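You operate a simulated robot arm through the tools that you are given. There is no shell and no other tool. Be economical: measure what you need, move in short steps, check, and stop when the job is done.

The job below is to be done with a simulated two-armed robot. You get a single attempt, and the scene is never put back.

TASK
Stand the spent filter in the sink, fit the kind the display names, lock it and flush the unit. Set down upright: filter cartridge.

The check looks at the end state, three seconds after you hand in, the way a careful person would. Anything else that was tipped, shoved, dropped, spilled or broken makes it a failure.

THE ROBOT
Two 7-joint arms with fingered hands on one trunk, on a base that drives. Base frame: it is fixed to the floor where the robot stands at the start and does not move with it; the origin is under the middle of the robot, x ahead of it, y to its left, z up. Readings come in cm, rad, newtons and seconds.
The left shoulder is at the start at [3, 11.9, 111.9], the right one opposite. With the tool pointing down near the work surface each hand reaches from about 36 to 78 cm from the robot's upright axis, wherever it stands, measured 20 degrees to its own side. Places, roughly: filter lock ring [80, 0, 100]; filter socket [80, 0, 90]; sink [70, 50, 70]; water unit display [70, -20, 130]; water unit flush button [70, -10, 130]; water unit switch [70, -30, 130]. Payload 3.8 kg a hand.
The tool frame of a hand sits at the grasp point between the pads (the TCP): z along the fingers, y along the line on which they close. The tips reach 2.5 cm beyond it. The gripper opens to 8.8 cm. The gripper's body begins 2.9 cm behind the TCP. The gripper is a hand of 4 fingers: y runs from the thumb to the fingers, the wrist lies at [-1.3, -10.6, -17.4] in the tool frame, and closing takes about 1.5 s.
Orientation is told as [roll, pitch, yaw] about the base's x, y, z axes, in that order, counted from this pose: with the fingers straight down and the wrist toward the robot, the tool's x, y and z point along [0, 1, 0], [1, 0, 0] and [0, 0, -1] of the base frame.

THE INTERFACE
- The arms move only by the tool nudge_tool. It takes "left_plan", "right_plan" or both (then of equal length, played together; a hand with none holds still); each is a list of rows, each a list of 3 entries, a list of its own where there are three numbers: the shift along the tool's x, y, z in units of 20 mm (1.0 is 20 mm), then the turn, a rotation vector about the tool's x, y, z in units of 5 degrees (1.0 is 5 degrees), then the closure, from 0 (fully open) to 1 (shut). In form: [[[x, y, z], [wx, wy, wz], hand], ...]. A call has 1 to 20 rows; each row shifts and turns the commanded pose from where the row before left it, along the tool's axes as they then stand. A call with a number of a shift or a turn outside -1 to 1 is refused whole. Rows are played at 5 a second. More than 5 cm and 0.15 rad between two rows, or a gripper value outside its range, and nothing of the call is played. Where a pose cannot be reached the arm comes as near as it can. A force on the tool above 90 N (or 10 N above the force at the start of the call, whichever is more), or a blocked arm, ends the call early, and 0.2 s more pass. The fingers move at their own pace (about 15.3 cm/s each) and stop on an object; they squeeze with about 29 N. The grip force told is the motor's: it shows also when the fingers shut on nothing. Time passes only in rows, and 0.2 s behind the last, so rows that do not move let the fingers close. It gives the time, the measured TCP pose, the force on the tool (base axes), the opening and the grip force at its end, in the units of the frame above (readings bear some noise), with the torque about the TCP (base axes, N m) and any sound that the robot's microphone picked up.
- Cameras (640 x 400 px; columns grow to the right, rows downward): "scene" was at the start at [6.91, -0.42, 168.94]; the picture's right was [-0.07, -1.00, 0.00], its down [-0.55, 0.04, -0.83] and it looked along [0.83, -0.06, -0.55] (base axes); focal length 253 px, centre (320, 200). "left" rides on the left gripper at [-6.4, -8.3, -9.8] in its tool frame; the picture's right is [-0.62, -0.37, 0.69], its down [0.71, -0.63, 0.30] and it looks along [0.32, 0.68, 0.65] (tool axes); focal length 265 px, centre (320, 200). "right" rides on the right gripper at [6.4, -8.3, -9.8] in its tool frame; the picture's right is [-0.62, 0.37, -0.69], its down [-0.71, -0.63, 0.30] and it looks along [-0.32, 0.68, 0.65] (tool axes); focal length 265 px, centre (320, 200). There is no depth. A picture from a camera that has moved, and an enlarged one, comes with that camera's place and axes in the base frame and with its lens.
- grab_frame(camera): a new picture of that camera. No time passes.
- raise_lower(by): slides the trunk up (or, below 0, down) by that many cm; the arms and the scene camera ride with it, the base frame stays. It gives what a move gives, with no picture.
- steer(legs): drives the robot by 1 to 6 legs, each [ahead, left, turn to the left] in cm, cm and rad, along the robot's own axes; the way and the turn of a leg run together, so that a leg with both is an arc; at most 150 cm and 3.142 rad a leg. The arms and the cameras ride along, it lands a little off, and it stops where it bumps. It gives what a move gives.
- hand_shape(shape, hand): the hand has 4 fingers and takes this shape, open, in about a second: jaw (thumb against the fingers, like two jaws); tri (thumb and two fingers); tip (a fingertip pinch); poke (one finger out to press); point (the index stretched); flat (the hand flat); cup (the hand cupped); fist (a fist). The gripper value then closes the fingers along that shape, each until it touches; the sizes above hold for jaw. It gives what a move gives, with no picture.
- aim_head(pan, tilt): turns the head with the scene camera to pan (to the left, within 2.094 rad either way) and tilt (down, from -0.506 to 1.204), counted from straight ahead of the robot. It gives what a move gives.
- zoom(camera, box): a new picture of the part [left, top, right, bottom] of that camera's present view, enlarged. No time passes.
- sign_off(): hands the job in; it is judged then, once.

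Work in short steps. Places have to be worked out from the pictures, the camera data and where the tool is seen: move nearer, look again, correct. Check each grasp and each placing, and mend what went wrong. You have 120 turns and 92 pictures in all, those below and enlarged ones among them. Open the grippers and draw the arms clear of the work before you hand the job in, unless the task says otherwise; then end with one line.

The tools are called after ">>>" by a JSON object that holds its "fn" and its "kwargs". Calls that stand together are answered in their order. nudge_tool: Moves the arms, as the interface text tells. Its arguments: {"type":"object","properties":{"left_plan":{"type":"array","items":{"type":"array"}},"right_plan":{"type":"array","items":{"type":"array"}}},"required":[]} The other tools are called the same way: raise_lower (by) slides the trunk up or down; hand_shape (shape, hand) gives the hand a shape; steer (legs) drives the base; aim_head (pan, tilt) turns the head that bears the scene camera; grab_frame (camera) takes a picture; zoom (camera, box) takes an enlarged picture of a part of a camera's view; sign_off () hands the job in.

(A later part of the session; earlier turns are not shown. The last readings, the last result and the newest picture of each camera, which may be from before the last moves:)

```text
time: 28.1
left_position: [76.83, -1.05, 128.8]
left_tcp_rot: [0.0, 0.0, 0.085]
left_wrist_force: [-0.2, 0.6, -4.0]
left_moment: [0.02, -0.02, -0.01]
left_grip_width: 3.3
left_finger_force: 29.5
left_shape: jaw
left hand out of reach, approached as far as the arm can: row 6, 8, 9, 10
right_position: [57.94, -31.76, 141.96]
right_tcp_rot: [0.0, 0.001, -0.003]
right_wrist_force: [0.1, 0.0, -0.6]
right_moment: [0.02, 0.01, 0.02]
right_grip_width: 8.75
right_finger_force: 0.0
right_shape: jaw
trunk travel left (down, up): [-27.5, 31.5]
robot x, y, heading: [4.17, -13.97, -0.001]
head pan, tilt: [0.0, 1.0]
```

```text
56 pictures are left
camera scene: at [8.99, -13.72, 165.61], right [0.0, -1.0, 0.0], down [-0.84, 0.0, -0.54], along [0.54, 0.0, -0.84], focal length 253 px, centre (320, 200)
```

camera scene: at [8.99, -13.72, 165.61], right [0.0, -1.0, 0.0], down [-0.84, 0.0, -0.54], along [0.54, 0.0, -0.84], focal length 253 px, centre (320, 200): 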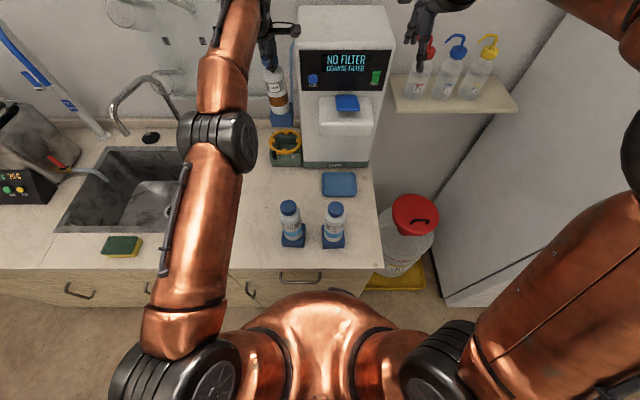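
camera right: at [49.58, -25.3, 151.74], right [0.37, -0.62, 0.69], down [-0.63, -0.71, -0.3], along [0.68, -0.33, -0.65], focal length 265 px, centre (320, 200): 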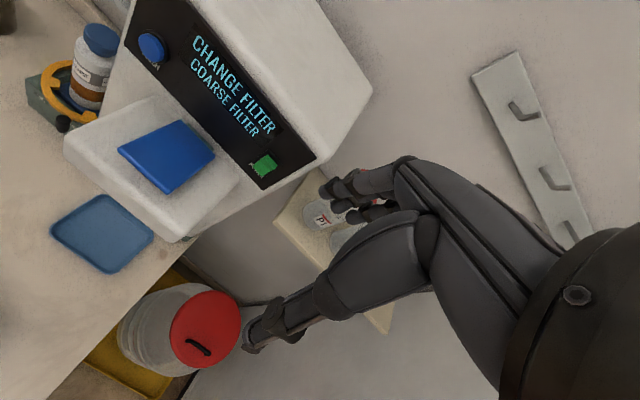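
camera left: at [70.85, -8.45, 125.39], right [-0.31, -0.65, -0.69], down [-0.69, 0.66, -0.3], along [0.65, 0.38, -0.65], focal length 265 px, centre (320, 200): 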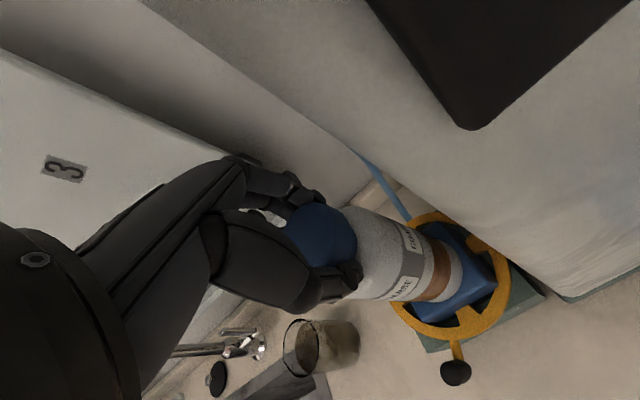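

The filter is out ("NO FILTER"). I retract the arm toward the robot so it isn't stretched before driving.

>>> {"fn": "nudge_tool", "kwargs": {"left_plan": [[[0, -0.8, 0], [0, 0, 0], 1], [[0, -0.8, 0], [0, 0, 0], 1], [[0, -0.8, 0], [0, 0, 0], 1], [[0, -0.8, 0], [0, 0, 0], 1], [[0, -0.8, 0], [0, 0, 0], 1], [[0, -0.8, 0], [0, 0, 0], 1], [[0, -0.8, 0], [0, 0, 0], 1], [[0, -0.8, 0], [0, 0, 0], 1], [[0, -0.8, 0], [0, 0, 0], 1], [[0, -0.8, 0], [0, 0, 0], 1], [[0, -0.8, 0], [0, 0, 0], 1]]}}

>>> {"fn": "steer", "kwargs": {"legs": [[0, 34, 0]]}}

>>> {"fn": "grab_frame", "kwargs": {"camera": "scene"}}

>>> {"fn": "grab_frame", "kwargs": {"camera": "left"}}

```text
time: 30.5
left_position: [59.14, -2.55, 128.89]
left_tcp_rot: [0.001, 0.0, 0.085]
left_wrist_force: [-0.2, 0.2, -5.0]
left_moment: [-0.01, 0.01, 0.02]
left_grip_width: 3.27
left_finger_force: 28.8
left_shape: jaw
right_position: [57.86, -31.65, 141.99]
right_tcp_rot: [0.0, 0.0, -0.002]
right_wrist_force: [0.2, 0.6, 0.5]
right_moment: [0.02, -0.02, 0.02]
right_grip_width: 8.77
right_finger_force: 0.1
right_shape: jaw
trunk travel left (down, up): [-27.5, 31.5]
robot x, y, heading: [4.2, -13.85, -0.002]
head pan, tilt: [0.0, 1.0]
```

```text
time: 32.8
left_position: [59.27, 31.75, 129.04]
left_tcp_rot: [-0.001, -0.001, 0.088]
left_wrist_force: [0.1, 0.0, -3.6]
left_moment: [0.04, 0.04, 0.0]
left_grip_width: 3.29
left_finger_force: 28.7
left_shape: jaw
right_position: [58.04, 2.55, 142.08]
right_tcp_rot: [0.001, 0.0, 0.0]
right_wrist_force: [0.5, 0.3, -0.3]
right_moment: [-0.01, 0.02, -0.02]
right_grip_width: 8.78
right_finger_force: 0.1
right_shape: jaw
trunk travel left (down, up): [-27.5, 31.5]
robot x, y, heading: [3.89, 20.33, -0.002]
head pan, tilt: [0.0, 1.0]
```

```text
55 pictures are left
camera scene: at [9.0, 20.51, 165.61], right [0.0, -1.0, 0.0], down [-0.84, 0.0, -0.54], along [0.54, 0.0, -0.84], focal length 253 px, centre (320, 200)
```

scene: 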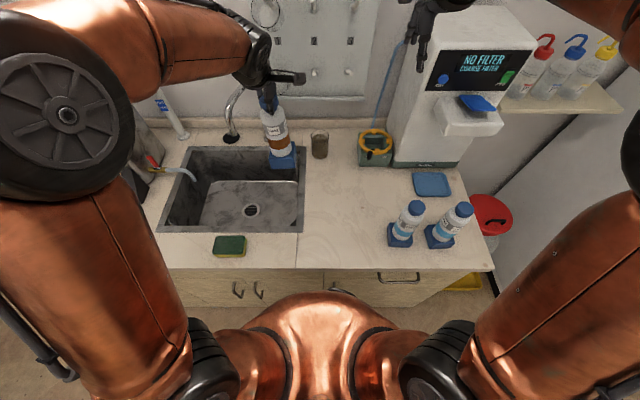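

```text
54 pictures are left
camera left: at [51.5, 24.57, 138.76], right [-0.31, -0.65, -0.69], down [-0.69, 0.66, -0.3], along [0.65, 0.38, -0.65], focal length 265 px, centre (320, 200)
```

left: 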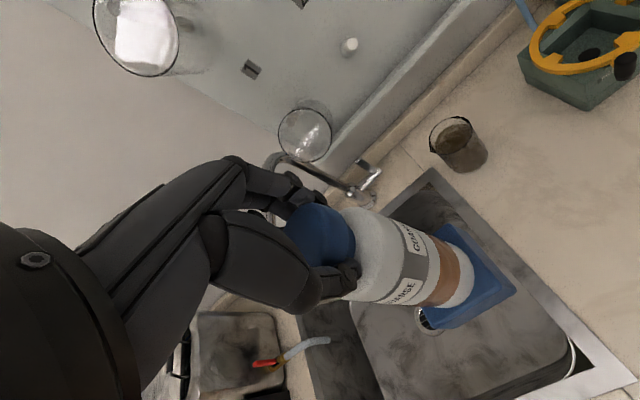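

The sink spans roughly x 45–82, y 26–74 with the drain at [64.7,50.6] and floor z≈70. I go to [61,40] and begin the descent.

>>> {"fn": "nudge_tool", "kwargs": {"left_plan": [[[0.81, 0.26, 0], [0, 0, 0], 1], [[0.81, 0.26, 0], [0, 0, 0], 1], [[0.81, 0.26, 0], [0, 0, 0], 1], [[0.81, 0.26, 0], [0, 0, 0], 1], [[0.81, 0.26, 0], [0, 0, 0], 1], [[0, 0, 1], [0, 0, 0], 1], [[0, 0, 1], [0, 0, 0], 1], [[0, 0, 1], [0, 0, 0], 1], [[0, 0, 1], [0, 0, 0], 1], [[0, 0, 1], [0, 0, 0], 1], [[0, 0, 1], [0, 0, 0], 1], [[0, 0, 1], [0, 0, 0], 1], [[0, 0, 1], [0, 0, 0], 1], [[0, 0, 1], [0, 0, 0], 1], [[0, 0, 1], [0, 0, 0], 1], [[0, 0, 1], [0, 0, 0], 1], [[0, 0, 1], [0, 0, 0], 1], [[0, 0, 1], [0, 0, 0], 1]]}}

>>> {"fn": "grab_frame", "kwargs": {"camera": "scene"}}

>>> {"fn": "grab_frame", "kwargs": {"camera": "left"}}

```text
time: 36.6
left_position: [61.12, 40.06, 102.83]
left_tcp_rot: [-0.002, 0.0, 0.086]
left_wrist_force: [0.8, -0.3, -4.7]
left_moment: [0.01, 0.02, 0.02]
left_grip_width: 3.27
left_finger_force: 29.5
left_shape: jaw
right_position: [58.08, 2.56, 141.94]
right_tcp_rot: [0.001, 0.0, 0.002]
right_wrist_force: [-0.8, -0.7, 0.0]
right_moment: [0.0, 0.0, 0.0]
right_grip_width: 8.76
right_finger_force: 0.1
right_shape: jaw
trunk travel left (down, up): [-27.5, 31.5]
robot x, y, heading: [3.77, 19.95, 0.005]
head pan, tilt: [0.0, 1.0]
```

```text
53 pictures are left
camera scene: at [9.07, 20.48, 165.61], right [0.0, -1.0, 0.0], down [-0.84, 0.0, -0.54], along [0.54, 0.0, -0.84], focal length 253 px, centre (320, 200)
```

scene: 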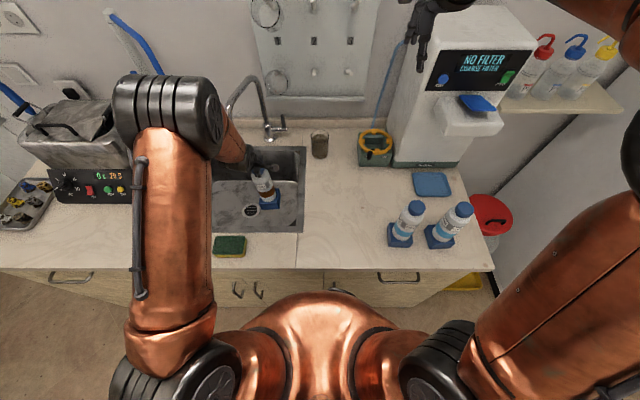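

```text
52 pictures are left
camera left: at [53.35, 32.85, 112.78], right [-0.31, -0.65, -0.69], down [-0.69, 0.66, -0.3], along [0.65, 0.38, -0.65], focal length 265 px, centre (320, 200)
```

left: 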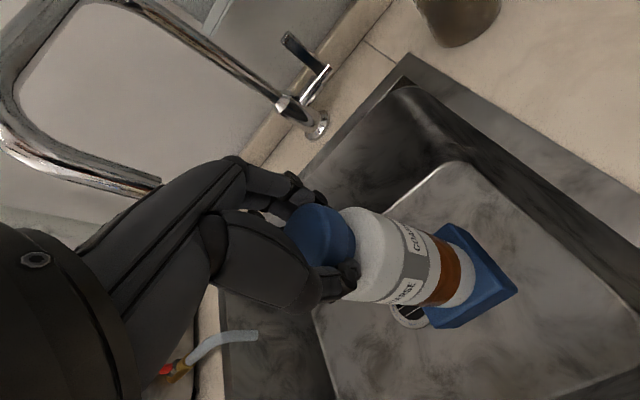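

Path is clear of the spout and walls. I go down 10 cm more, slower.

>>> {"fn": "nudge_tool", "kwargs": {"left_plan": [[[0, 0, 0.5], [0, 0, 0], 1], [[0, 0, 0.5], [0, 0, 0], 1], [[0, 0, 0.5], [0, 0, 0], 1], [[0, 0, 0.5], [0, 0, 0], 1], [[0, 0, 0.5], [0, 0, 0], 1], [[0, 0, 0.5], [0, 0, 0], 1], [[0, 0, 0.5], [0, 0, 0], 1], [[0, 0, 0.5], [0, 0, 0], 1], [[0, 0, 0.5], [0, 0, 0], 1], [[0, 0, 0.5], [0, 0, 0], 1], [[0, 0, 0], [0, 0, 0], 1]]}}

>>> {"fn": "grab_frame", "kwargs": {"camera": "scene"}}

>>> {"fn": "grab_frame", "kwargs": {"camera": "left"}}

```text
time: 39.0
left_position: [60.97, 40.11, 92.95]
left_tcp_rot: [-0.001, -0.002, 0.088]
left_wrist_force: [-0.6, -0.3, -3.9]
left_moment: [0.0, 0.0, -0.03]
left_grip_width: 3.24
left_finger_force: 29.4
left_shape: jaw
right_position: [57.93, 2.51, 141.89]
right_tcp_rot: [-0.002, 0.0, -0.001]
right_wrist_force: [-0.7, 0.2, -0.1]
right_moment: [-0.02, 0.04, -0.03]
right_grip_width: 8.76
right_finger_force: 0.1
right_shape: jaw
trunk travel left (down, up): [-27.5, 31.5]
robot x, y, heading: [4.01, 20.38, 0.002]
head pan, tilt: [0.0, 1.0]
```

```text
51 pictures are left
camera scene: at [8.99, 20.46, 165.61], right [0.0, -1.0, 0.0], down [-0.84, 0.0, -0.54], along [0.54, 0.0, -0.84], focal length 253 px, centre (320, 200)
```

scene: 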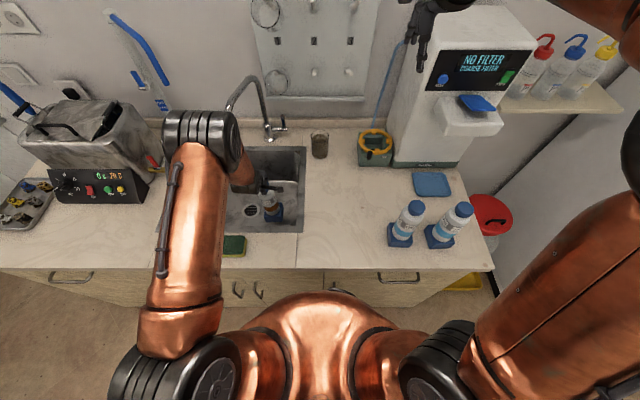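

```text
50 pictures are left
camera left: at [53.31, 32.88, 102.76], right [-0.31, -0.65, -0.69], down [-0.69, 0.66, -0.3], along [0.65, 0.38, -0.65], focal length 265 px, centre (320, 200)
```

left: 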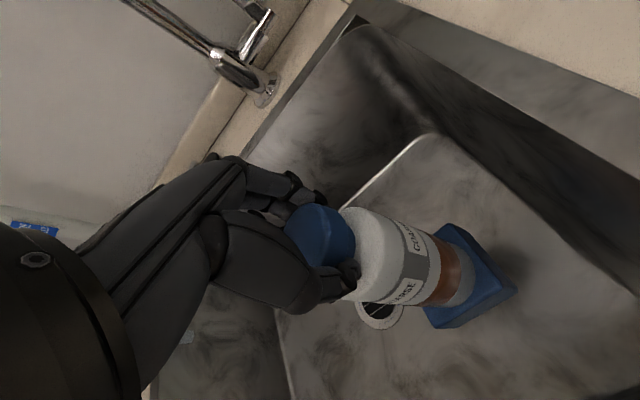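

Clear so far. I lower in 0.4 cm rows watching for the floor.

>>> {"fn": "nudge_tool", "kwargs": {"left_plan": [[[0, 0, 0.2], [0, 0, 0], 1], [[0, 0, 0.2], [0, 0, 0], 1], [[0, 0, 0.2], [0, 0, 0], 1], [[0, 0, 0.2], [0, 0, 0], 1], [[0, 0, 0.2], [0, 0, 0], 1], [[0, 0, 0.2], [0, 0, 0], 1], [[0, 0, 0.2], [0, 0, 0], 1], [[0, 0, 0.2], [0, 0, 0], 1]]}}

>>> {"fn": "grab_frame", "kwargs": {"camera": "left"}}

```text
time: 40.8
left_position: [61.14, 39.99, 89.7]
left_tcp_rot: [0.0, 0.0, 0.088]
left_wrist_force: [-0.1, -0.1, -4.4]
left_moment: [0.03, 0.01, 0.01]
left_grip_width: 3.27
left_finger_force: 29.3
left_shape: jaw
right_position: [58.06, 2.66, 141.87]
right_tcp_rot: [0.0, 0.0, -0.001]
right_wrist_force: [-0.1, 0.1, 0.1]
right_moment: [-0.02, 0.01, 0.0]
right_grip_width: 8.76
right_finger_force: 0.1
right_shape: jaw
trunk travel left (down, up): [-27.5, 31.5]
robot x, y, heading: [3.69, 20.4, -0.002]
head pan, tilt: [0.0, 1.0]
```

```text
49 pictures are left
camera left: at [53.43, 32.8, 99.57], right [-0.31, -0.65, -0.69], down [-0.69, 0.66, -0.3], along [0.65, 0.38, -0.65], focal length 265 px, centre (320, 200)
```

left: 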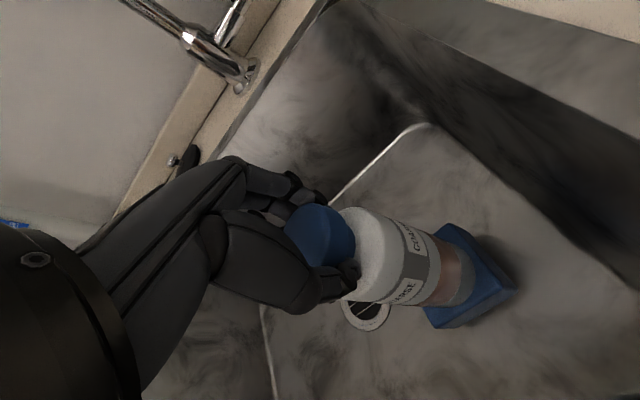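

Still hanging free. I continue in finer rows.

>>> {"fn": "nudge_tool", "kwargs": {"left_plan": [[[0, 0, 0.15], [0, 0, 0], 1], [[0, 0, 0.15], [0, 0, 0], 1], [[0, 0, 0.15], [0, 0, 0], 1], [[0, 0, 0.15], [0, 0, 0], 1], [[0, 0, 0.15], [0, 0, 0], 1], [[0, 0, 0.15], [0, 0, 0], 1], [[0, 0, 0.15], [0, 0, 0], 1], [[0, 0, 0.15], [0, 0, 0], 1]]}}

```text
time: 42.6
left_position: [61.03, 39.41, 88.64]
left_tcp_rot: [0.0, -0.025, 0.088]
left_wrist_force: [-17.8, -12.4, 79.4]
left_moment: [0.0, 0.75, 0.18]
left_grip_width: 3.5
left_finger_force: 29.3
left_shape: jaw
right_position: [56.96, 1.99, 142.35]
right_tcp_rot: [0.004, -0.009, 0.0]
right_wrist_force: [0.2, -0.1, -0.3]
right_moment: [0.0, 0.0, 0.0]
right_grip_width: 8.75
right_finger_force: 0.0
right_shape: jaw
trunk travel left (down, up): [-27.5, 31.5]
robot x, y, heading: [3.87, 20.3, 0.004]
head pan, tilt: [0.0, 1.0]
```

Contact, pressed too firmly (79 N). I back the command up ~1.2 cm to relax before releasing.

>>> {"fn": "nudge_tool", "kwargs": {"left_plan": [[[0, 0, -0.3], [0, 0, 0], 1], [[0, 0, -0.3], [0, 0, 0], 1], [[0, 0, 0], [0, 0, 0], 1]]}}

>>> {"fn": "grab_frame", "kwargs": {"camera": "left"}}

```text
time: 43.4
left_position: [61.04, 39.94, 88.67]
left_tcp_rot: [0.001, -0.003, 0.089]
left_wrist_force: [0.9, -3.8, 25.2]
left_moment: [-0.02, -1.15, -0.14]
left_grip_width: 3.35
left_finger_force: 29.2
left_shape: jaw
right_position: [57.7, 2.33, 141.99]
right_tcp_rot: [0.003, -0.001, -0.002]
right_wrist_force: [-0.7, 0.0, 1.5]
right_moment: [-0.03, 0.01, 0.04]
right_grip_width: 8.76
right_finger_force: 0.0
right_shape: jaw
trunk travel left (down, up): [-27.5, 31.5]
robot x, y, heading: [4.03, 20.17, 0.0]
head pan, tilt: [0.0, 1.0]
```

```text
48 pictures are left
camera left: at [53.18, 32.81, 98.55], right [-0.31, -0.65, -0.7], down [-0.69, 0.66, -0.31], along [0.65, 0.38, -0.65], focal length 265 px, centre (320, 200)
```

left: 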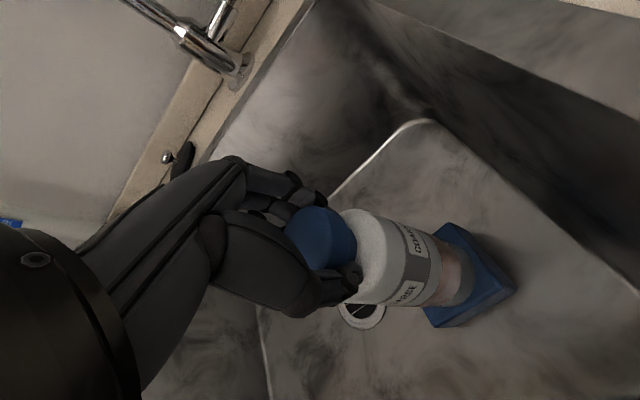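

Still pressed at 25 N; I rise 0.3 cm more and then open gradually.

>>> {"fn": "nudge_tool", "kwargs": {"left_plan": [[[0, 0, -0.14], [0, 0, 0], 1], [[0, 0, 0], [0, 0, 0], 1], [[0, 0, 0], [0, 0, 0], 0.7], [[0, 0, 0], [0, 0, 0], 0.5], [[0, 0, 0], [0, 0, 0], 0.3], [[0, 0, 0], [0, 0, 0], 0.1], [[0, 0, 0], [0, 0, 0], 0], [[0, 0, 0], [0, 0, 0], 0]]}}

>>> {"fn": "grab_frame", "kwargs": {"camera": "left"}}

```text
time: 45.2
left_position: [61.14, 40.07, 88.86]
left_tcp_rot: [0.0, -0.001, 0.087]
left_wrist_force: [0.3, 0.4, 0.4]
left_moment: [0.0, 0.01, 0.03]
left_grip_width: 8.77
left_finger_force: 0.1
left_shape: jaw
right_position: [58.03, 2.46, 142.0]
right_tcp_rot: [-0.001, 0.0, 0.0]
right_wrist_force: [0.3, 0.4, 0.2]
right_moment: [-0.02, 0.01, 0.03]
right_grip_width: 8.76
right_finger_force: 0.2
right_shape: jaw
trunk travel left (down, up): [-27.5, 31.5]
robot x, y, heading: [4.13, 20.13, -0.005]
head pan, tilt: [0.0, 1.0]
```

```text
47 pictures are left
camera left: at [53.33, 32.86, 98.68], right [-0.31, -0.65, -0.69], down [-0.69, 0.66, -0.3], along [0.65, 0.38, -0.65], focal length 265 px, centre (320, 200)
```

left: 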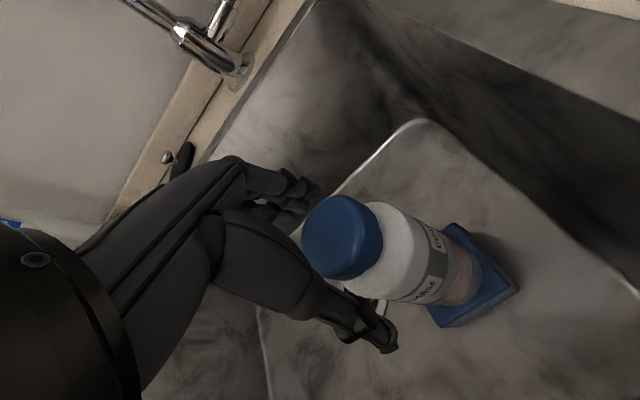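

The filter stands by itself. I rise straight up, slowly at first.

>>> {"fn": "nudge_tool", "kwargs": {"left_plan": [[[0, 0, -0.3], [0, 0, 0], 0], [[0, 0, -0.3], [0, 0, 0], 0], [[0, 0, -0.5], [0, 0, 0], 0], [[0, 0, -0.5], [0, 0, 0], 0], [[0, 0, -1], [0, 0, 0], 0], [[0, 0, -1], [0, 0, 0], 0], [[0, 0, -1], [0, 0, 0], 0], [[0, 0, -1], [0, 0, 0], 0], [[0, 0, -1], [0, 0, 0], 0], [[0, 0, -1], [0, 0, 0], 0], [[0, 0, -1], [0, 0, 0], 0], [[0, 0, -1], [0, 0, 0], 0], [[0, 0, -1], [0, 0, 0], 0], [[0, 0, -1], [0, 0, 0], 0], [[0, 0, -1], [0, 0, 0], 0], [[0, 0, -1], [0, 0, 0], 0], [[0, 0, -1], [0, 0, 0], 0], [[0, 0, -1], [0, 0, 0], 0], [[0, 0, -1], [0, 0, 0], 0]]}}

>>> {"fn": "grab_frame", "kwargs": {"camera": "scene"}}

>>> {"fn": "grab_frame", "kwargs": {"camera": "left"}}

```text
time: 49.2
left_position: [60.94, 40.06, 122.0]
left_tcp_rot: [-0.001, 0.001, 0.09]
left_wrist_force: [0.3, 0.1, -0.3]
left_moment: [0.02, -0.02, -0.02]
left_grip_width: 8.71
left_finger_force: 0.0
left_shape: jaw
right_position: [57.97, 2.44, 141.91]
right_tcp_rot: [0.0, -0.001, 0.0]
right_wrist_force: [1.1, 0.9, 0.9]
right_moment: [-0.04, 0.02, 0.03]
right_grip_width: 8.74
right_finger_force: 0.1
right_shape: jaw
trunk travel left (down, up): [-27.5, 31.5]
robot x, y, heading: [3.89, 20.17, -0.001]
head pan, tilt: [0.0, 1.0]
```

```text
46 pictures are left
camera scene: at [8.91, 20.45, 165.61], right [0.0, -1.0, 0.0], down [-0.84, 0.0, -0.54], along [0.54, 0.0, -0.84], focal length 253 px, centre (320, 200)
```

scene: 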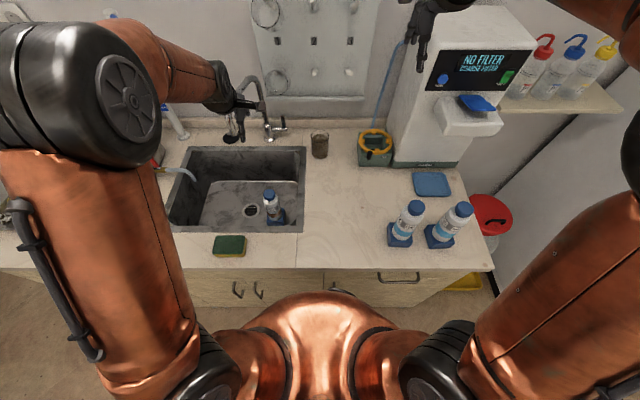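

```text
45 pictures are left
camera left: at [53.19, 32.87, 131.81], right [-0.31, -0.65, -0.69], down [-0.69, 0.66, -0.3], along [0.65, 0.38, -0.65], focal length 265 px, centre (320, 200)
```

left: 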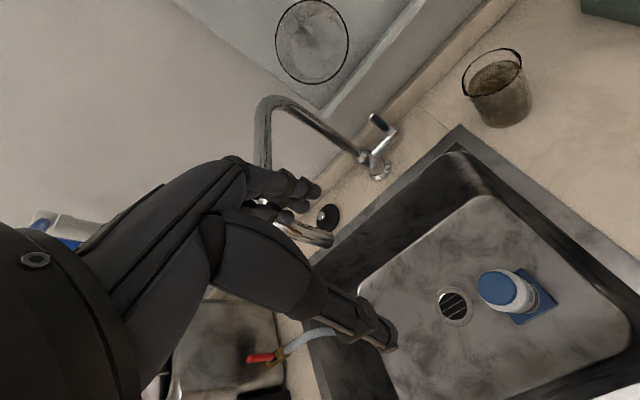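

The spent filter stands upright in the sink. I drive right and a bit back so the right arm can pick the new COARSE cartridge (≈[42,-17]).

>>> {"fn": "steer", "kwargs": {"legs": [[-2, -20, 0]]}}

>>> {"fn": "grab_frame", "kwargs": {"camera": "scene"}}

```text
time: 50.7
left_position: [58.82, 20.11, 121.9]
left_tcp_rot: [0.0, 0.001, 0.088]
left_wrist_force: [-0.5, 0.7, 0.2]
left_moment: [0.0, 0.0, 0.0]
left_grip_width: 8.77
left_finger_force: 0.0
left_shape: jaw
right_position: [55.93, -17.27, 141.89]
right_tcp_rot: [0.0, 0.001, -0.001]
right_wrist_force: [0.7, 0.4, -0.7]
right_moment: [0.0, 0.02, 0.01]
right_grip_width: 8.76
right_finger_force: 0.1
right_shape: jaw
trunk travel left (down, up): [-27.5, 31.5]
robot x, y, heading: [1.99, 1.05, 0.001]
head pan, tilt: [0.0, 1.0]
```

```text
44 pictures are left
camera scene: at [6.9, 0.74, 165.61], right [0.0, -1.0, 0.0], down [-0.84, 0.0, -0.54], along [0.54, 0.0, -0.84], focal length 253 px, centre (320, 200)
```

scene: 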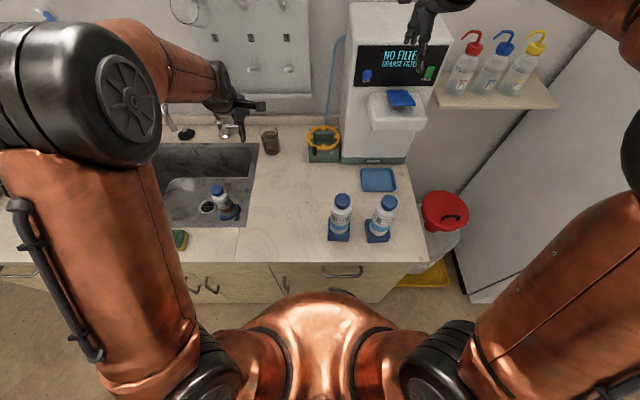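

Coarse cap ≈[42,-17]. I bring the right hand above it at z≈122.

>>> {"fn": "nudge_tool", "kwargs": {"right_plan": [[[0, -0.7, 1], [0, 0, 0], 0], [[0, -0.7, 1], [0, 0, 0], 0], [[0, -0.7, 1], [0, 0, 0], 0], [[0, -0.7, 1], [0, 0, 0], 0], [[0, -0.7, 1], [0, 0, 0], 0], [[0, -0.7, 1], [0, 0, 0], 0], [[0, -0.7, 1], [0, 0, 0], 0], [[0, -0.7, 1], [0, 0, 0], 0], [[0, -0.7, 1], [0, 0, 0], 0], [[0, -0.7, 1], [0, 0, 0], 0]]}}

>>> {"fn": "grab_frame", "kwargs": {"camera": "right"}}

>>> {"fn": "zoom", "kwargs": {"camera": "scene", "box": [300, 170, 440, 270]}}

```text
time: 52.9
left_position: [58.87, 20.29, 121.95]
left_tcp_rot: [0.001, 0.0, 0.087]
left_wrist_force: [0.2, -0.1, -0.4]
left_moment: [0.01, -0.02, -0.03]
left_grip_width: 8.75
left_finger_force: 0.1
left_shape: jaw
right_position: [41.82, -17.07, 121.95]
right_tcp_rot: [-0.001, -0.001, -0.001]
right_wrist_force: [0.6, 0.2, -0.6]
right_moment: [-0.01, 0.02, 0.0]
right_grip_width: 8.76
right_finger_force: 0.1
right_shape: jaw
trunk travel left (down, up): [-27.5, 31.5]
robot x, y, heading: [2.2, 0.66, -0.002]
head pan, tilt: [0.0, 1.0]
```

```text
43 pictures are left
camera right: at [33.54, -10.64, 131.76], right [0.37, -0.62, 0.69], down [-0.63, -0.71, -0.3], along [0.68, -0.32, -0.65], focal length 265 px, centre (320, 200)
```

right: 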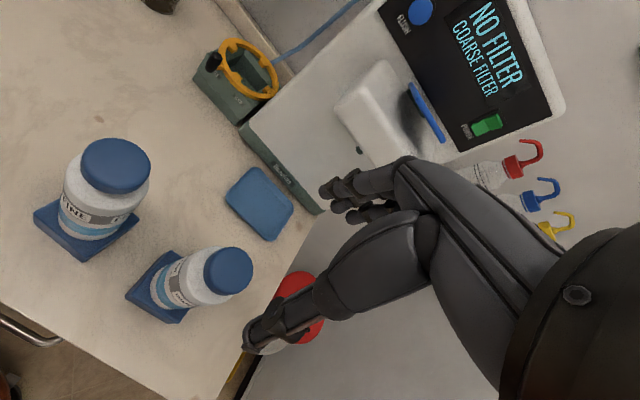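

```text
4.00 times, centred on (370, 220) of scene
camera zoom: at [6.9, 0.86, 165.61], right [0.0, -1.0, 0.0], down [-0.84, 0.0, -0.54], along [0.54, 0.0, -0.84], focal length 1013 px, centre (120, 120)
```

zoom: 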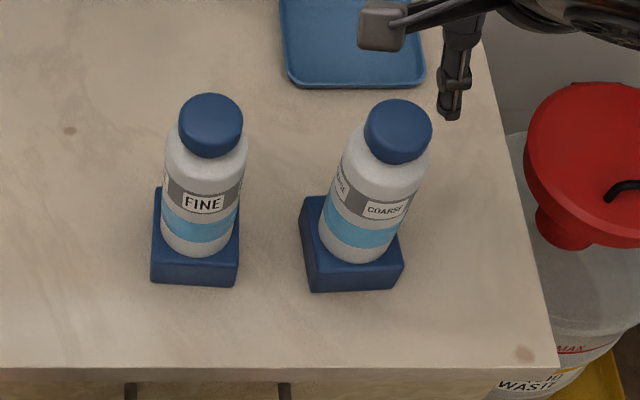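

The base of the coarse cartridge looks square and nearly aligned with the base axes. I zoom in on it and on the socket recess to compare yaw.

>>> {"fn": "zoom", "kwargs": {"camera": "right", "box": [100, 220, 260, 340]}}

>>> {"fn": "zoom", "kwargs": {"camera": "right", "box": [180, 20, 300, 120]}}

>>> {"fn": "zoom", "kwargs": {"camera": "scene", "box": [295, 115, 355, 170]}}

```text
3.33 times, centred on (180, 280) of right
camera zoom: at [33.54, -10.64, 131.76], right [0.37, -0.62, 0.69], down [-0.63, -0.71, -0.3], along [0.68, -0.32, -0.65], focal length 885 px, centre (787, -67)
```

zoom: 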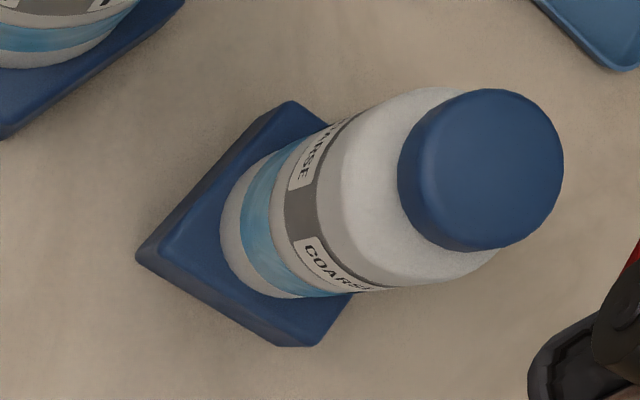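

```text
4.00 times, centred on (240, 70) of right
camera zoom: at [33.54, -10.64, 131.76], right [0.37, -0.62, 0.69], down [-0.63, -0.71, -0.3], along [0.68, -0.32, -0.65], focal length 1062 px, centre (640, 720)
```

zoom: 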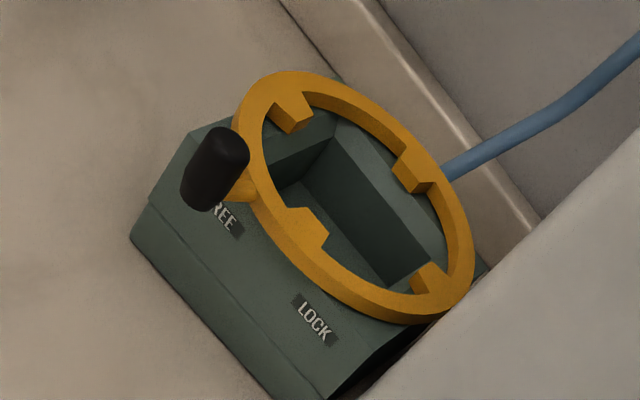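

```text
7.27 times, centred on (325, 142) of scene
camera zoom: at [6.9, 0.86, 165.61], right [0.0, -1.0, 0.0], down [-0.84, 0.0, -0.54], along [0.54, 0.0, -0.84], focal length 1842 px, centre (284, 618)
```

zoom: 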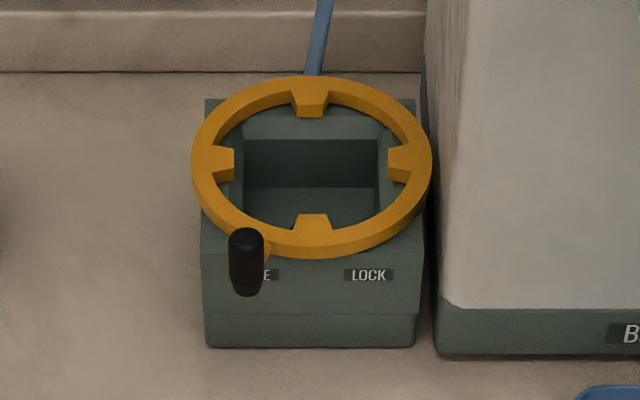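

Cartridge base: centre ≈[42.6,-17.7], yaw ≈+2°; recess centre ≈[78.6,-0.6], aligned with the axes. I turn the hand by +2°, shift and lower over the cap.

>>> {"fn": "nudge_tool", "kwargs": {"right_plan": [[[-0.3, 0.4, 0.5], [0, 0, -0.4], 0.2], [[0, 0, 0.9], [0, 0, 0], 0.2], [[0, 0, 0.9], [0, 0, 0], 0.2], [[0, 0, 0.9], [0, 0, 0], 0.2], [[0, 0, 0.9], [0, 0, 0], 0.2], [[0, 0, 0.9], [0, 0, 0], 0.2], [[0, 0, 0.5], [0, 0, 0], 0.2]]}}

>>> {"fn": "grab_frame", "kwargs": {"camera": "right"}}

>>> {"fn": "zoom", "kwargs": {"camera": "scene", "box": [300, 170, 440, 270]}}

```text
time: 54.5
left_position: [58.93, 20.26, 121.9]
left_tcp_rot: [0.002, -0.001, 0.087]
left_wrist_force: [0.2, -0.2, 0.5]
left_moment: [-0.02, 0.05, 0.02]
left_grip_width: 8.75
left_finger_force: 0.1
left_shape: jaw
right_position: [42.72, -17.77, 110.86]
right_tcp_rot: [-0.002, 0.0, 0.033]
right_wrist_force: [0.8, -0.1, -0.1]
right_moment: [-0.02, -0.01, 0.01]
right_grip_width: 7.05
right_finger_force: 0.0
right_shape: jaw
trunk travel left (down, up): [-27.5, 31.5]
robot x, y, heading: [1.84, 0.5, -0.002]
head pan, tilt: [0.0, 1.0]
```

```text
38 pictures are left
camera right: at [34.24, -11.62, 120.69], right [0.39, -0.61, 0.69], down [-0.61, -0.73, -0.3], along [0.69, -0.3, -0.65], focal length 265 px, centre (320, 200)
```

right: 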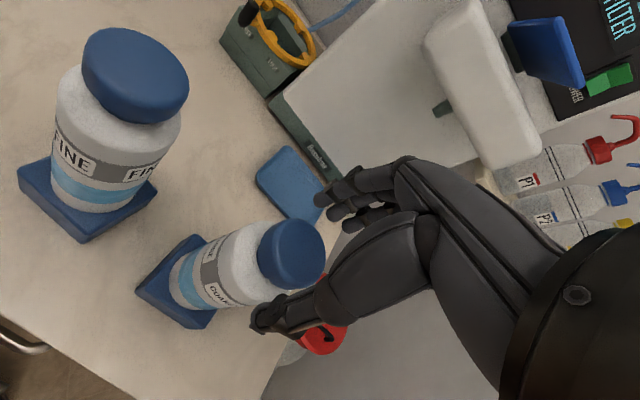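

```text
4.00 times, centred on (370, 220) of scene
camera zoom: at [6.92, 0.85, 165.61], right [0.0, -1.0, 0.0], down [-0.84, 0.0, -0.54], along [0.54, 0.0, -0.84], focal length 1013 px, centre (120, 120)
```

zoom: 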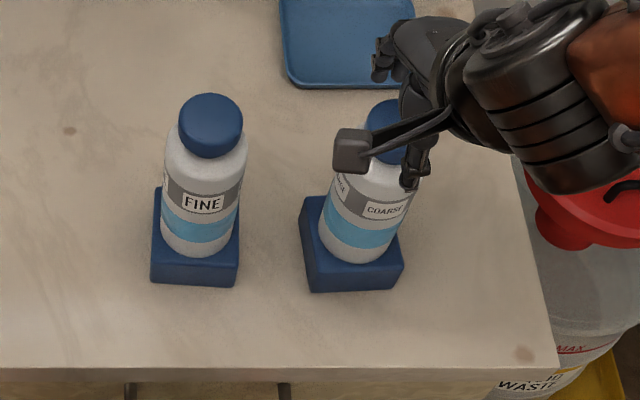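

Cap seems slightly nearer and left of the TCP. I shift by (-0.5,+0.25) cm, lower to z≈109 and close.

>>> {"fn": "nudge_tool", "kwargs": {"right_plan": [[[0.12, -0.25, 0.3], [0, 0, 0], 0.2], [[0, 0, 0.6], [0, 0, 0], 0.2], [[0, 0, 0], [0, 0, 0], 0.4], [[0, 0, 0], [0, 0, 0], 0.6], [[0, 0, 0], [0, 0, 0], 0.8], [[0, 0, 0], [0, 0, 0], 1], [[0, 0, 0], [0, 0, 0], 1], [[0, 0, 0], [0, 0, 0], 1], [[0, 0, 0], [0, 0, 0], 1]]}}

>>> {"fn": "grab_frame", "kwargs": {"camera": "right"}}

```text
time: 56.5
left_position: [58.94, 20.27, 121.96]
left_tcp_rot: [-0.001, 0.001, 0.087]
left_wrist_force: [-1.0, -0.4, -0.2]
left_moment: [0.02, 0.01, 0.0]
left_grip_width: 8.75
left_finger_force: 0.0
left_shape: jaw
right_position: [42.15, -17.63, 109.01]
right_tcp_rot: [-0.002, 0.001, 0.034]
right_wrist_force: [-0.3, -0.1, -0.1]
right_moment: [-0.02, 0.05, -0.01]
right_grip_width: 3.46
right_finger_force: 29.2
right_shape: jaw
trunk travel left (down, up): [-27.5, 31.5]
robot x, y, heading: [1.84, 0.76, -0.002]
head pan, tilt: [0.0, 1.0]
```

```text
36 pictures are left
camera right: at [33.67, -11.48, 118.85], right [0.39, -0.61, 0.69], down [-0.61, -0.74, -0.3], along [0.69, -0.3, -0.65], focal length 265 px, centre (320, 200)
```

right: 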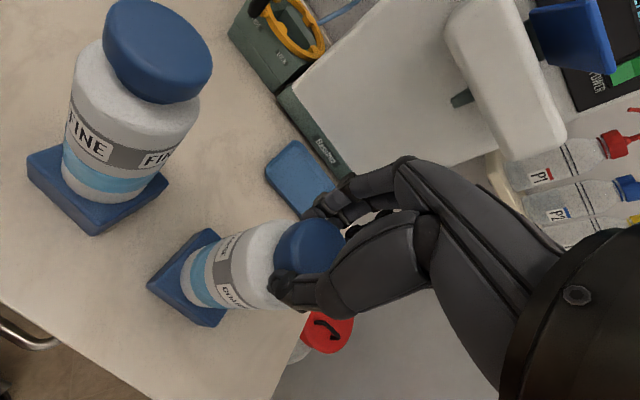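

Good grip (29 N, 3.46 cm). I lift it 16 cm, gently at first.

>>> {"fn": "nudge_tool", "kwargs": {"right_plan": [[[0, 0, -0.2], [0, 0, 0], 1], [[0, 0, -0.4], [0, 0, 0], 1], [[0, 0, -0.6], [0, 0, 0], 1], [[0, 0, -0.8], [0, 0, 0], 1], [[0, 0, -1], [0, 0, 0], 1], [[0, 0, -1], [0, 0, 0], 1], [[0, 0, -1], [0, 0, 0], 1], [[0, 0, -1], [0, 0, 0], 1], [[0, 0, -1], [0, 0, 0], 1], [[0, 0, -1], [0, 0, 0], 1]]}}

>>> {"fn": "steer", "kwargs": {"legs": [[3, 13, 0]]}}

>>> {"fn": "raise_lower", "kwargs": {"by": 8}}

>>> {"fn": "grab_frame", "kwargs": {"camera": "scene"}}

```text
time: 58.7
left_position: [58.91, 20.34, 121.92]
left_tcp_rot: [0.001, 0.0, 0.088]
left_wrist_force: [0.8, -0.6, -0.8]
left_moment: [0.01, -0.02, 0.01]
left_grip_width: 8.78
left_finger_force: 0.1
left_shape: jaw
right_position: [42.2, -17.7, 125.24]
right_tcp_rot: [0.001, 0.0, 0.035]
right_wrist_force: [-0.2, -0.5, -4.3]
right_moment: [-0.01, 0.11, -0.01]
right_grip_width: 3.37
right_finger_force: 28.8
right_shape: jaw
trunk travel left (down, up): [-27.5, 31.5]
robot x, y, heading: [1.7, 0.52, -0.002]
head pan, tilt: [0.0, 1.0]
```

```text
time: 60.0
left_position: [61.85, 33.57, 121.84]
left_tcp_rot: [0.0, 0.001, 0.086]
left_wrist_force: [0.3, 0.5, 0.2]
left_moment: [-0.06, 0.01, 0.01]
left_grip_width: 8.74
left_finger_force: 0.1
left_shape: jaw
right_position: [45.3, -4.36, 125.21]
right_tcp_rot: [-0.001, 0.0, 0.035]
right_wrist_force: [-0.6, -0.5, -3.7]
right_moment: [-0.01, 0.08, -0.05]
right_grip_width: 3.28
right_finger_force: 29.5
right_shape: jaw
trunk travel left (down, up): [-27.5, 31.5]
robot x, y, heading: [4.75, 14.22, 0.002]
head pan, tilt: [0.0, 1.0]
```

```text
time: 61.2
left_position: [61.96, 33.51, 129.96]
left_tcp_rot: [0.0, 0.0, 0.087]
left_wrist_force: [0.5, -0.1, 0.7]
left_moment: [0.02, -0.06, -0.04]
left_grip_width: 8.77
left_finger_force: 0.1
left_shape: jaw
right_position: [45.15, -4.28, 133.29]
right_tcp_rot: [0.002, 0.002, 0.035]
right_wrist_force: [-0.1, -0.1, -4.4]
right_moment: [-0.08, 0.1, -0.04]
right_grip_width: 3.23
right_finger_force: 29.2
right_shape: jaw
trunk travel left (down, up): [-35.5, 23.5]
robot x, y, heading: [5.0, 14.02, -0.0]
head pan, tilt: [0.0, 1.0]
```

```text
35 pictures are left
camera scene: at [9.95, 14.07, 173.6], right [0.0, -1.0, 0.0], down [-0.84, 0.0, -0.54], along [0.54, 0.0, -0.84], focal length 253 px, centre (320, 200)
```

scene: 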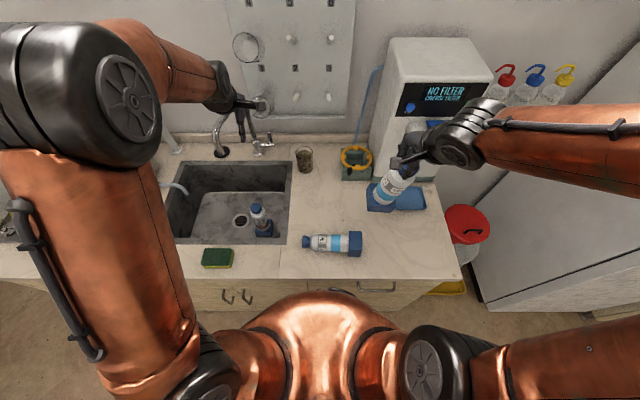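

I made a mistake: driving left, the carried cartridge's base swept the FINE cartridge over; it lies on the counter. I'll stand it up again later with care. First I check how the coarse one sits in the hand.

>>> {"fn": "grab_frame", "kwargs": {"camera": "right"}}

>>> {"fn": "zoom", "kwargs": {"camera": "scene", "box": [280, 120, 440, 270]}}

```text
34 pictures are left
camera right: at [36.65, 1.77, 142.91], right [0.39, -0.61, 0.69], down [-0.6, -0.74, -0.3], along [0.69, -0.3, -0.65], focal length 265 px, centre (320, 200)
```

right: 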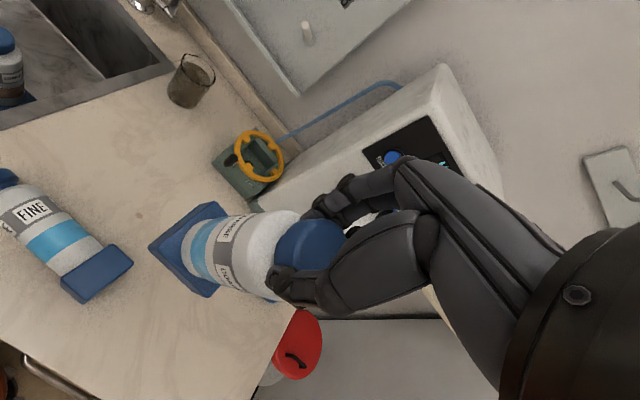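

```text
2.67 times, centred on (360, 195) of scene
camera zoom: at [9.95, 14.07, 173.6], right [0.0, -1.0, 0.0], down [-0.84, 0.0, -0.54], along [0.54, 0.0, -0.84], focal length 675 px, centre (213, 213)
```

zoom: 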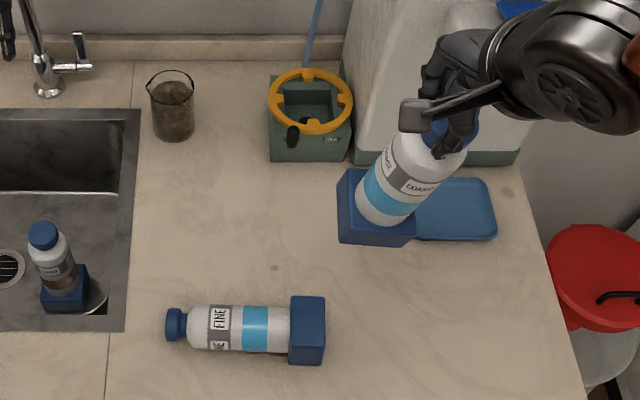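

The coarse cartridge has tilted in the grip: base about 2.5 cm toward +x and 1.7 cm toward +y. I tilt the hand to bring it vertical (≈+8.7° about y, −6° about x) and straighten the yaw.

>>> {"fn": "nudge_tool", "kwargs": {"right_plan": [[[0, 0, 0], [0.58, -0.4, 0.13], 1], [[0, 0, 0], [0.58, -0.4, 0.13], 1], [[0, 0, 0], [0.58, -0.4, 0.13], 1], [[0, 0, 0], [0, 0, 0], 1]]}}

>>> {"fn": "zoom", "kwargs": {"camera": "scene", "box": [320, 110, 440, 230]}}

```text
time: 62.2
left_position: [61.85, 33.62, 129.81]
left_tcp_rot: [0.0, 0.001, 0.086]
left_wrist_force: [-0.1, 0.5, -0.5]
left_moment: [-0.02, -0.01, 0.02]
left_grip_width: 8.77
left_finger_force: 0.0
left_shape: jaw
right_position: [45.18, -4.26, 133.06]
right_tcp_rot: [-0.11, 0.151, -0.007]
right_wrist_force: [-0.1, -0.3, -4.2]
right_moment: [0.01, -0.01, -0.01]
right_grip_width: 3.22
right_finger_force: 28.8
right_shape: jaw
trunk travel left (down, up): [-35.5, 23.5]
robot x, y, heading: [4.88, 13.91, -0.006]
head pan, tilt: [0.0, 1.0]
```

```text
3.33 times, centred on (380, 170) of scene
camera zoom: at [9.91, 14.03, 173.61], right [0.0, -1.0, 0.0], down [-0.84, 0.0, -0.54], along [0.54, 0.0, -0.84], focal length 844 px, centre (120, 300)
```

zoom: 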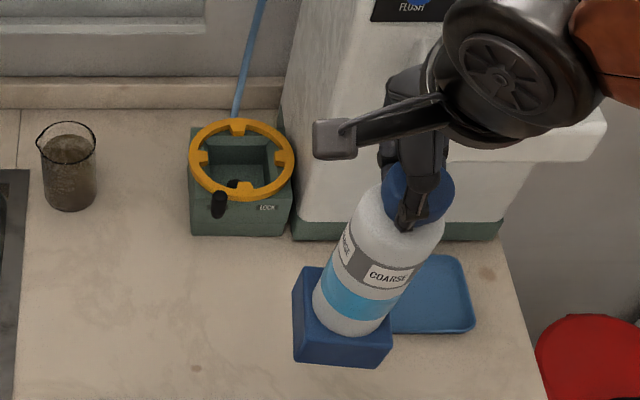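

Vertical now (moment ≈0), but the base looks yawed by some −6…−10°. I check with the hand camera.

>>> {"fn": "zoom", "kwargs": {"camera": "right", "box": [100, 160, 300, 330]}}

```text
2.35 times, centred on (200, 245) of right
camera zoom: at [38.39, 3.13, 143.28], right [0.47, -0.54, 0.69], down [-0.66, -0.74, -0.13], along [0.58, -0.4, -0.71], focal length 624 px, centre (602, 94)
```

zoom: 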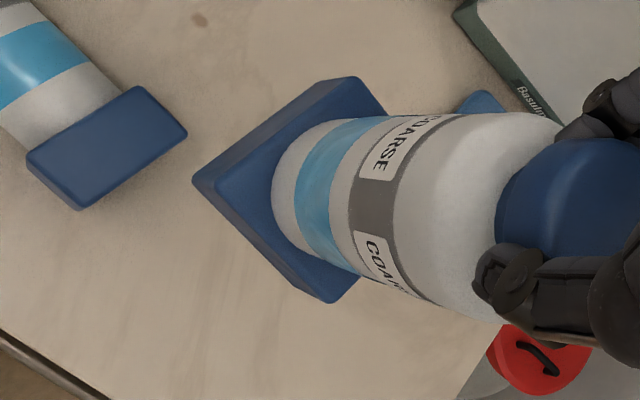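

I estimate base yaw ≈ −7°, so I rotate +7° about the vertical and carry it forward over the socket with its bottom near z≈107.

>>> {"fn": "nudge_tool", "kwargs": {"right_plan": [[[0, 0, 0], [-0.077, -0.105, -0.69], 1], [[0, 0, 0], [-0.077, -0.105, -0.69], 1], [[0.01, 0.94, 0.05], [0, 0, 0], 1], [[0.01, 0.94, 0.05], [0, 0, 0], 1], [[0.01, 0.94, 0.05], [0, 0, 0], 1], [[0.01, 0.94, 0.05], [0, 0, 0], 1], [[0.01, 0.94, 0.05], [0, 0, 0], 1], [[0.01, 0.94, 0.05], [0, 0, 0], 1], [[0.01, 0.94, 0.05], [0, 0, 0], 1], [[0.01, 0.94, 0.05], [0, 0, 0], 1], [[0.01, 0.94, 0.05], [0, 0, 0], 1], [[0.01, 0.94, 0.05], [0, 0, 0], 1], [[0.01, 0.94, 0.05], [0, 0, 0], 1], [[0.01, 0.94, 0.05], [0, 0, 0], 1], [[0.01, 0.94, 0.05], [0, 0, 0], 1], [[0.01, 0.94, 0.05], [0, 0, 0], 1], [[0.01, 0.94, 0.05], [0, 0, 0], 1], [[0.01, 0.94, 0.05], [0, 0, 0], 1], [[0.01, 0.94, 0.05], [0, 0, 0], 1]]}}

>>> {"fn": "grab_frame", "kwargs": {"camera": "scene"}}

>>> {"fn": "grab_frame", "kwargs": {"camera": "right"}}

```text
time: 66.2
left_position: [62.09, 33.62, 129.83]
left_tcp_rot: [-0.001, 0.001, 0.086]
left_wrist_force: [-0.5, -0.1, -0.7]
left_moment: [-0.01, -0.02, 0.0]
left_grip_width: 8.74
left_finger_force: 0.1
left_shape: jaw
right_position: [76.47, -0.49, 126.62]
right_tcp_rot: [-0.107, 0.152, 0.116]
right_wrist_force: [0.0, -1.0, -4.0]
right_moment: [-0.04, 0.01, 0.01]
right_grip_width: 3.16
right_finger_force: 28.9
right_shape: jaw
trunk travel left (down, up): [-35.5, 23.5]
robot x, y, heading: [5.05, 13.96, 0.002]
head pan, tilt: [0.0, 1.0]
```

```text
30 pictures are left
camera scene: at [10.13, 14.09, 173.6], right [0.0, -1.0, 0.0], down [-0.84, 0.0, -0.54], along [0.54, 0.0, -0.84], focal length 253 px, centre (320, 200)
```

scene: 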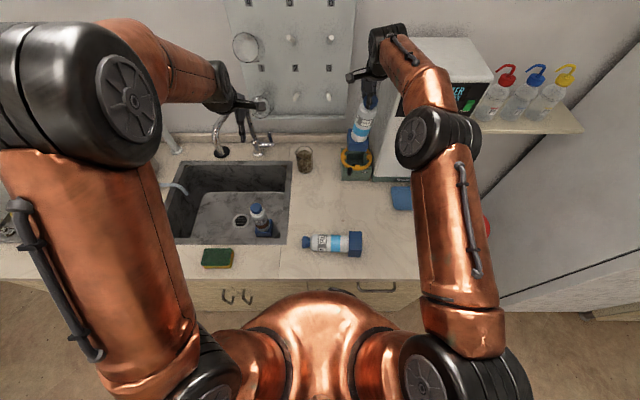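

```text
29 pictures are left
camera right: at [68.77, 6.12, 136.72], right [0.54, -0.48, 0.69], down [-0.57, -0.81, -0.13], along [0.62, -0.32, -0.71], focal length 265 px, centre (320, 200)
```

right: 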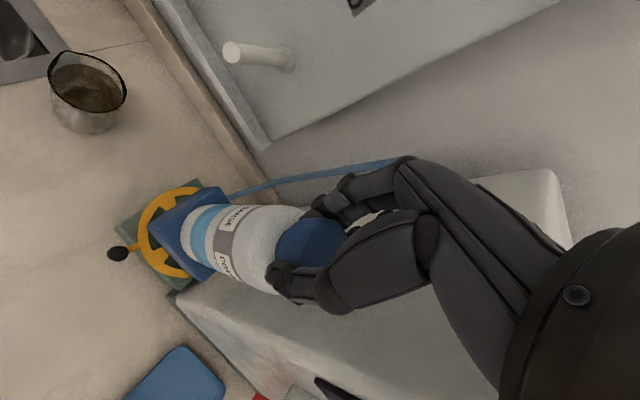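

I zoom in both views to compare the base edges with the socket block.

>>> {"fn": "zoom", "kwargs": {"camera": "right", "box": [95, 160, 255, 300]}}

>>> {"fn": "zoom", "kwargs": {"camera": "scene", "box": [325, 80, 395, 190]}}

```text
2.86 times, centred on (175, 230) of right
camera zoom: at [68.77, 6.12, 136.72], right [0.54, -0.48, 0.69], down [-0.57, -0.81, -0.13], along [0.62, -0.32, -0.71], focal length 758 px, centre (734, 114)
```

zoom: 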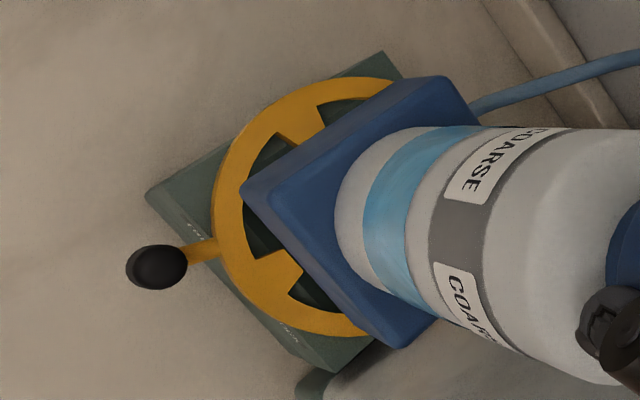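

```text
3.64 times, centred on (360, 135) of scene
camera zoom: at [10.13, 14.09, 173.6], right [0.0, -1.0, 0.0], down [-0.84, 0.0, -0.54], along [0.54, 0.0, -0.84], focal length 921 px, centre (174, 436)
```

zoom: 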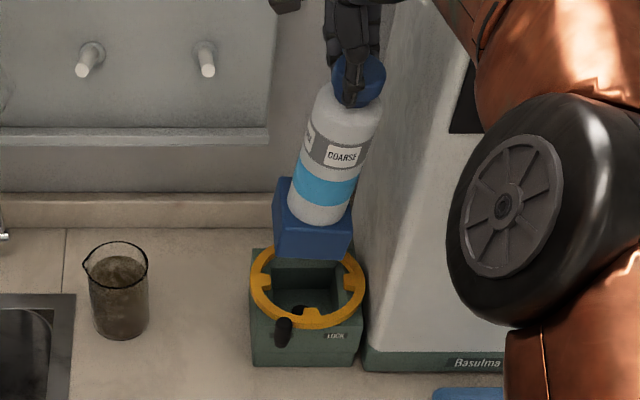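

The two views disagree on yaw; I take tighter zooms of the base in each.

>>> {"fn": "zoom", "kwargs": {"camera": "scene", "box": [340, 105, 380, 155]}}

>>> {"fn": "zoom", "kwargs": {"camera": "right", "box": [140, 175, 230, 290]}}

```text
8.00 times, centred on (360, 130) of scene
camera zoom: at [10.13, 14.09, 173.6], right [0.0, -1.0, 0.0], down [-0.84, 0.0, -0.54], along [0.54, 0.0, -0.84], focal length 2026 px, centre (0, 760)
```

zoom: 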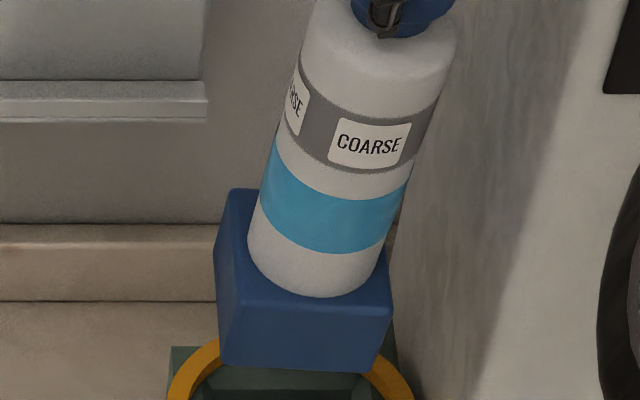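

```text
3.48 times, centred on (185, 232) of right
camera zoom: at [68.77, 6.12, 136.72], right [0.54, -0.48, 0.69], down [-0.57, -0.81, -0.13], along [0.62, -0.32, -0.71], focal length 923 px, centre (790, 87)
```

zoom: 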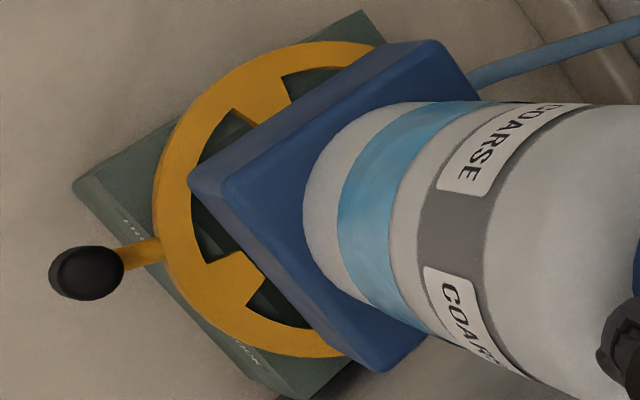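

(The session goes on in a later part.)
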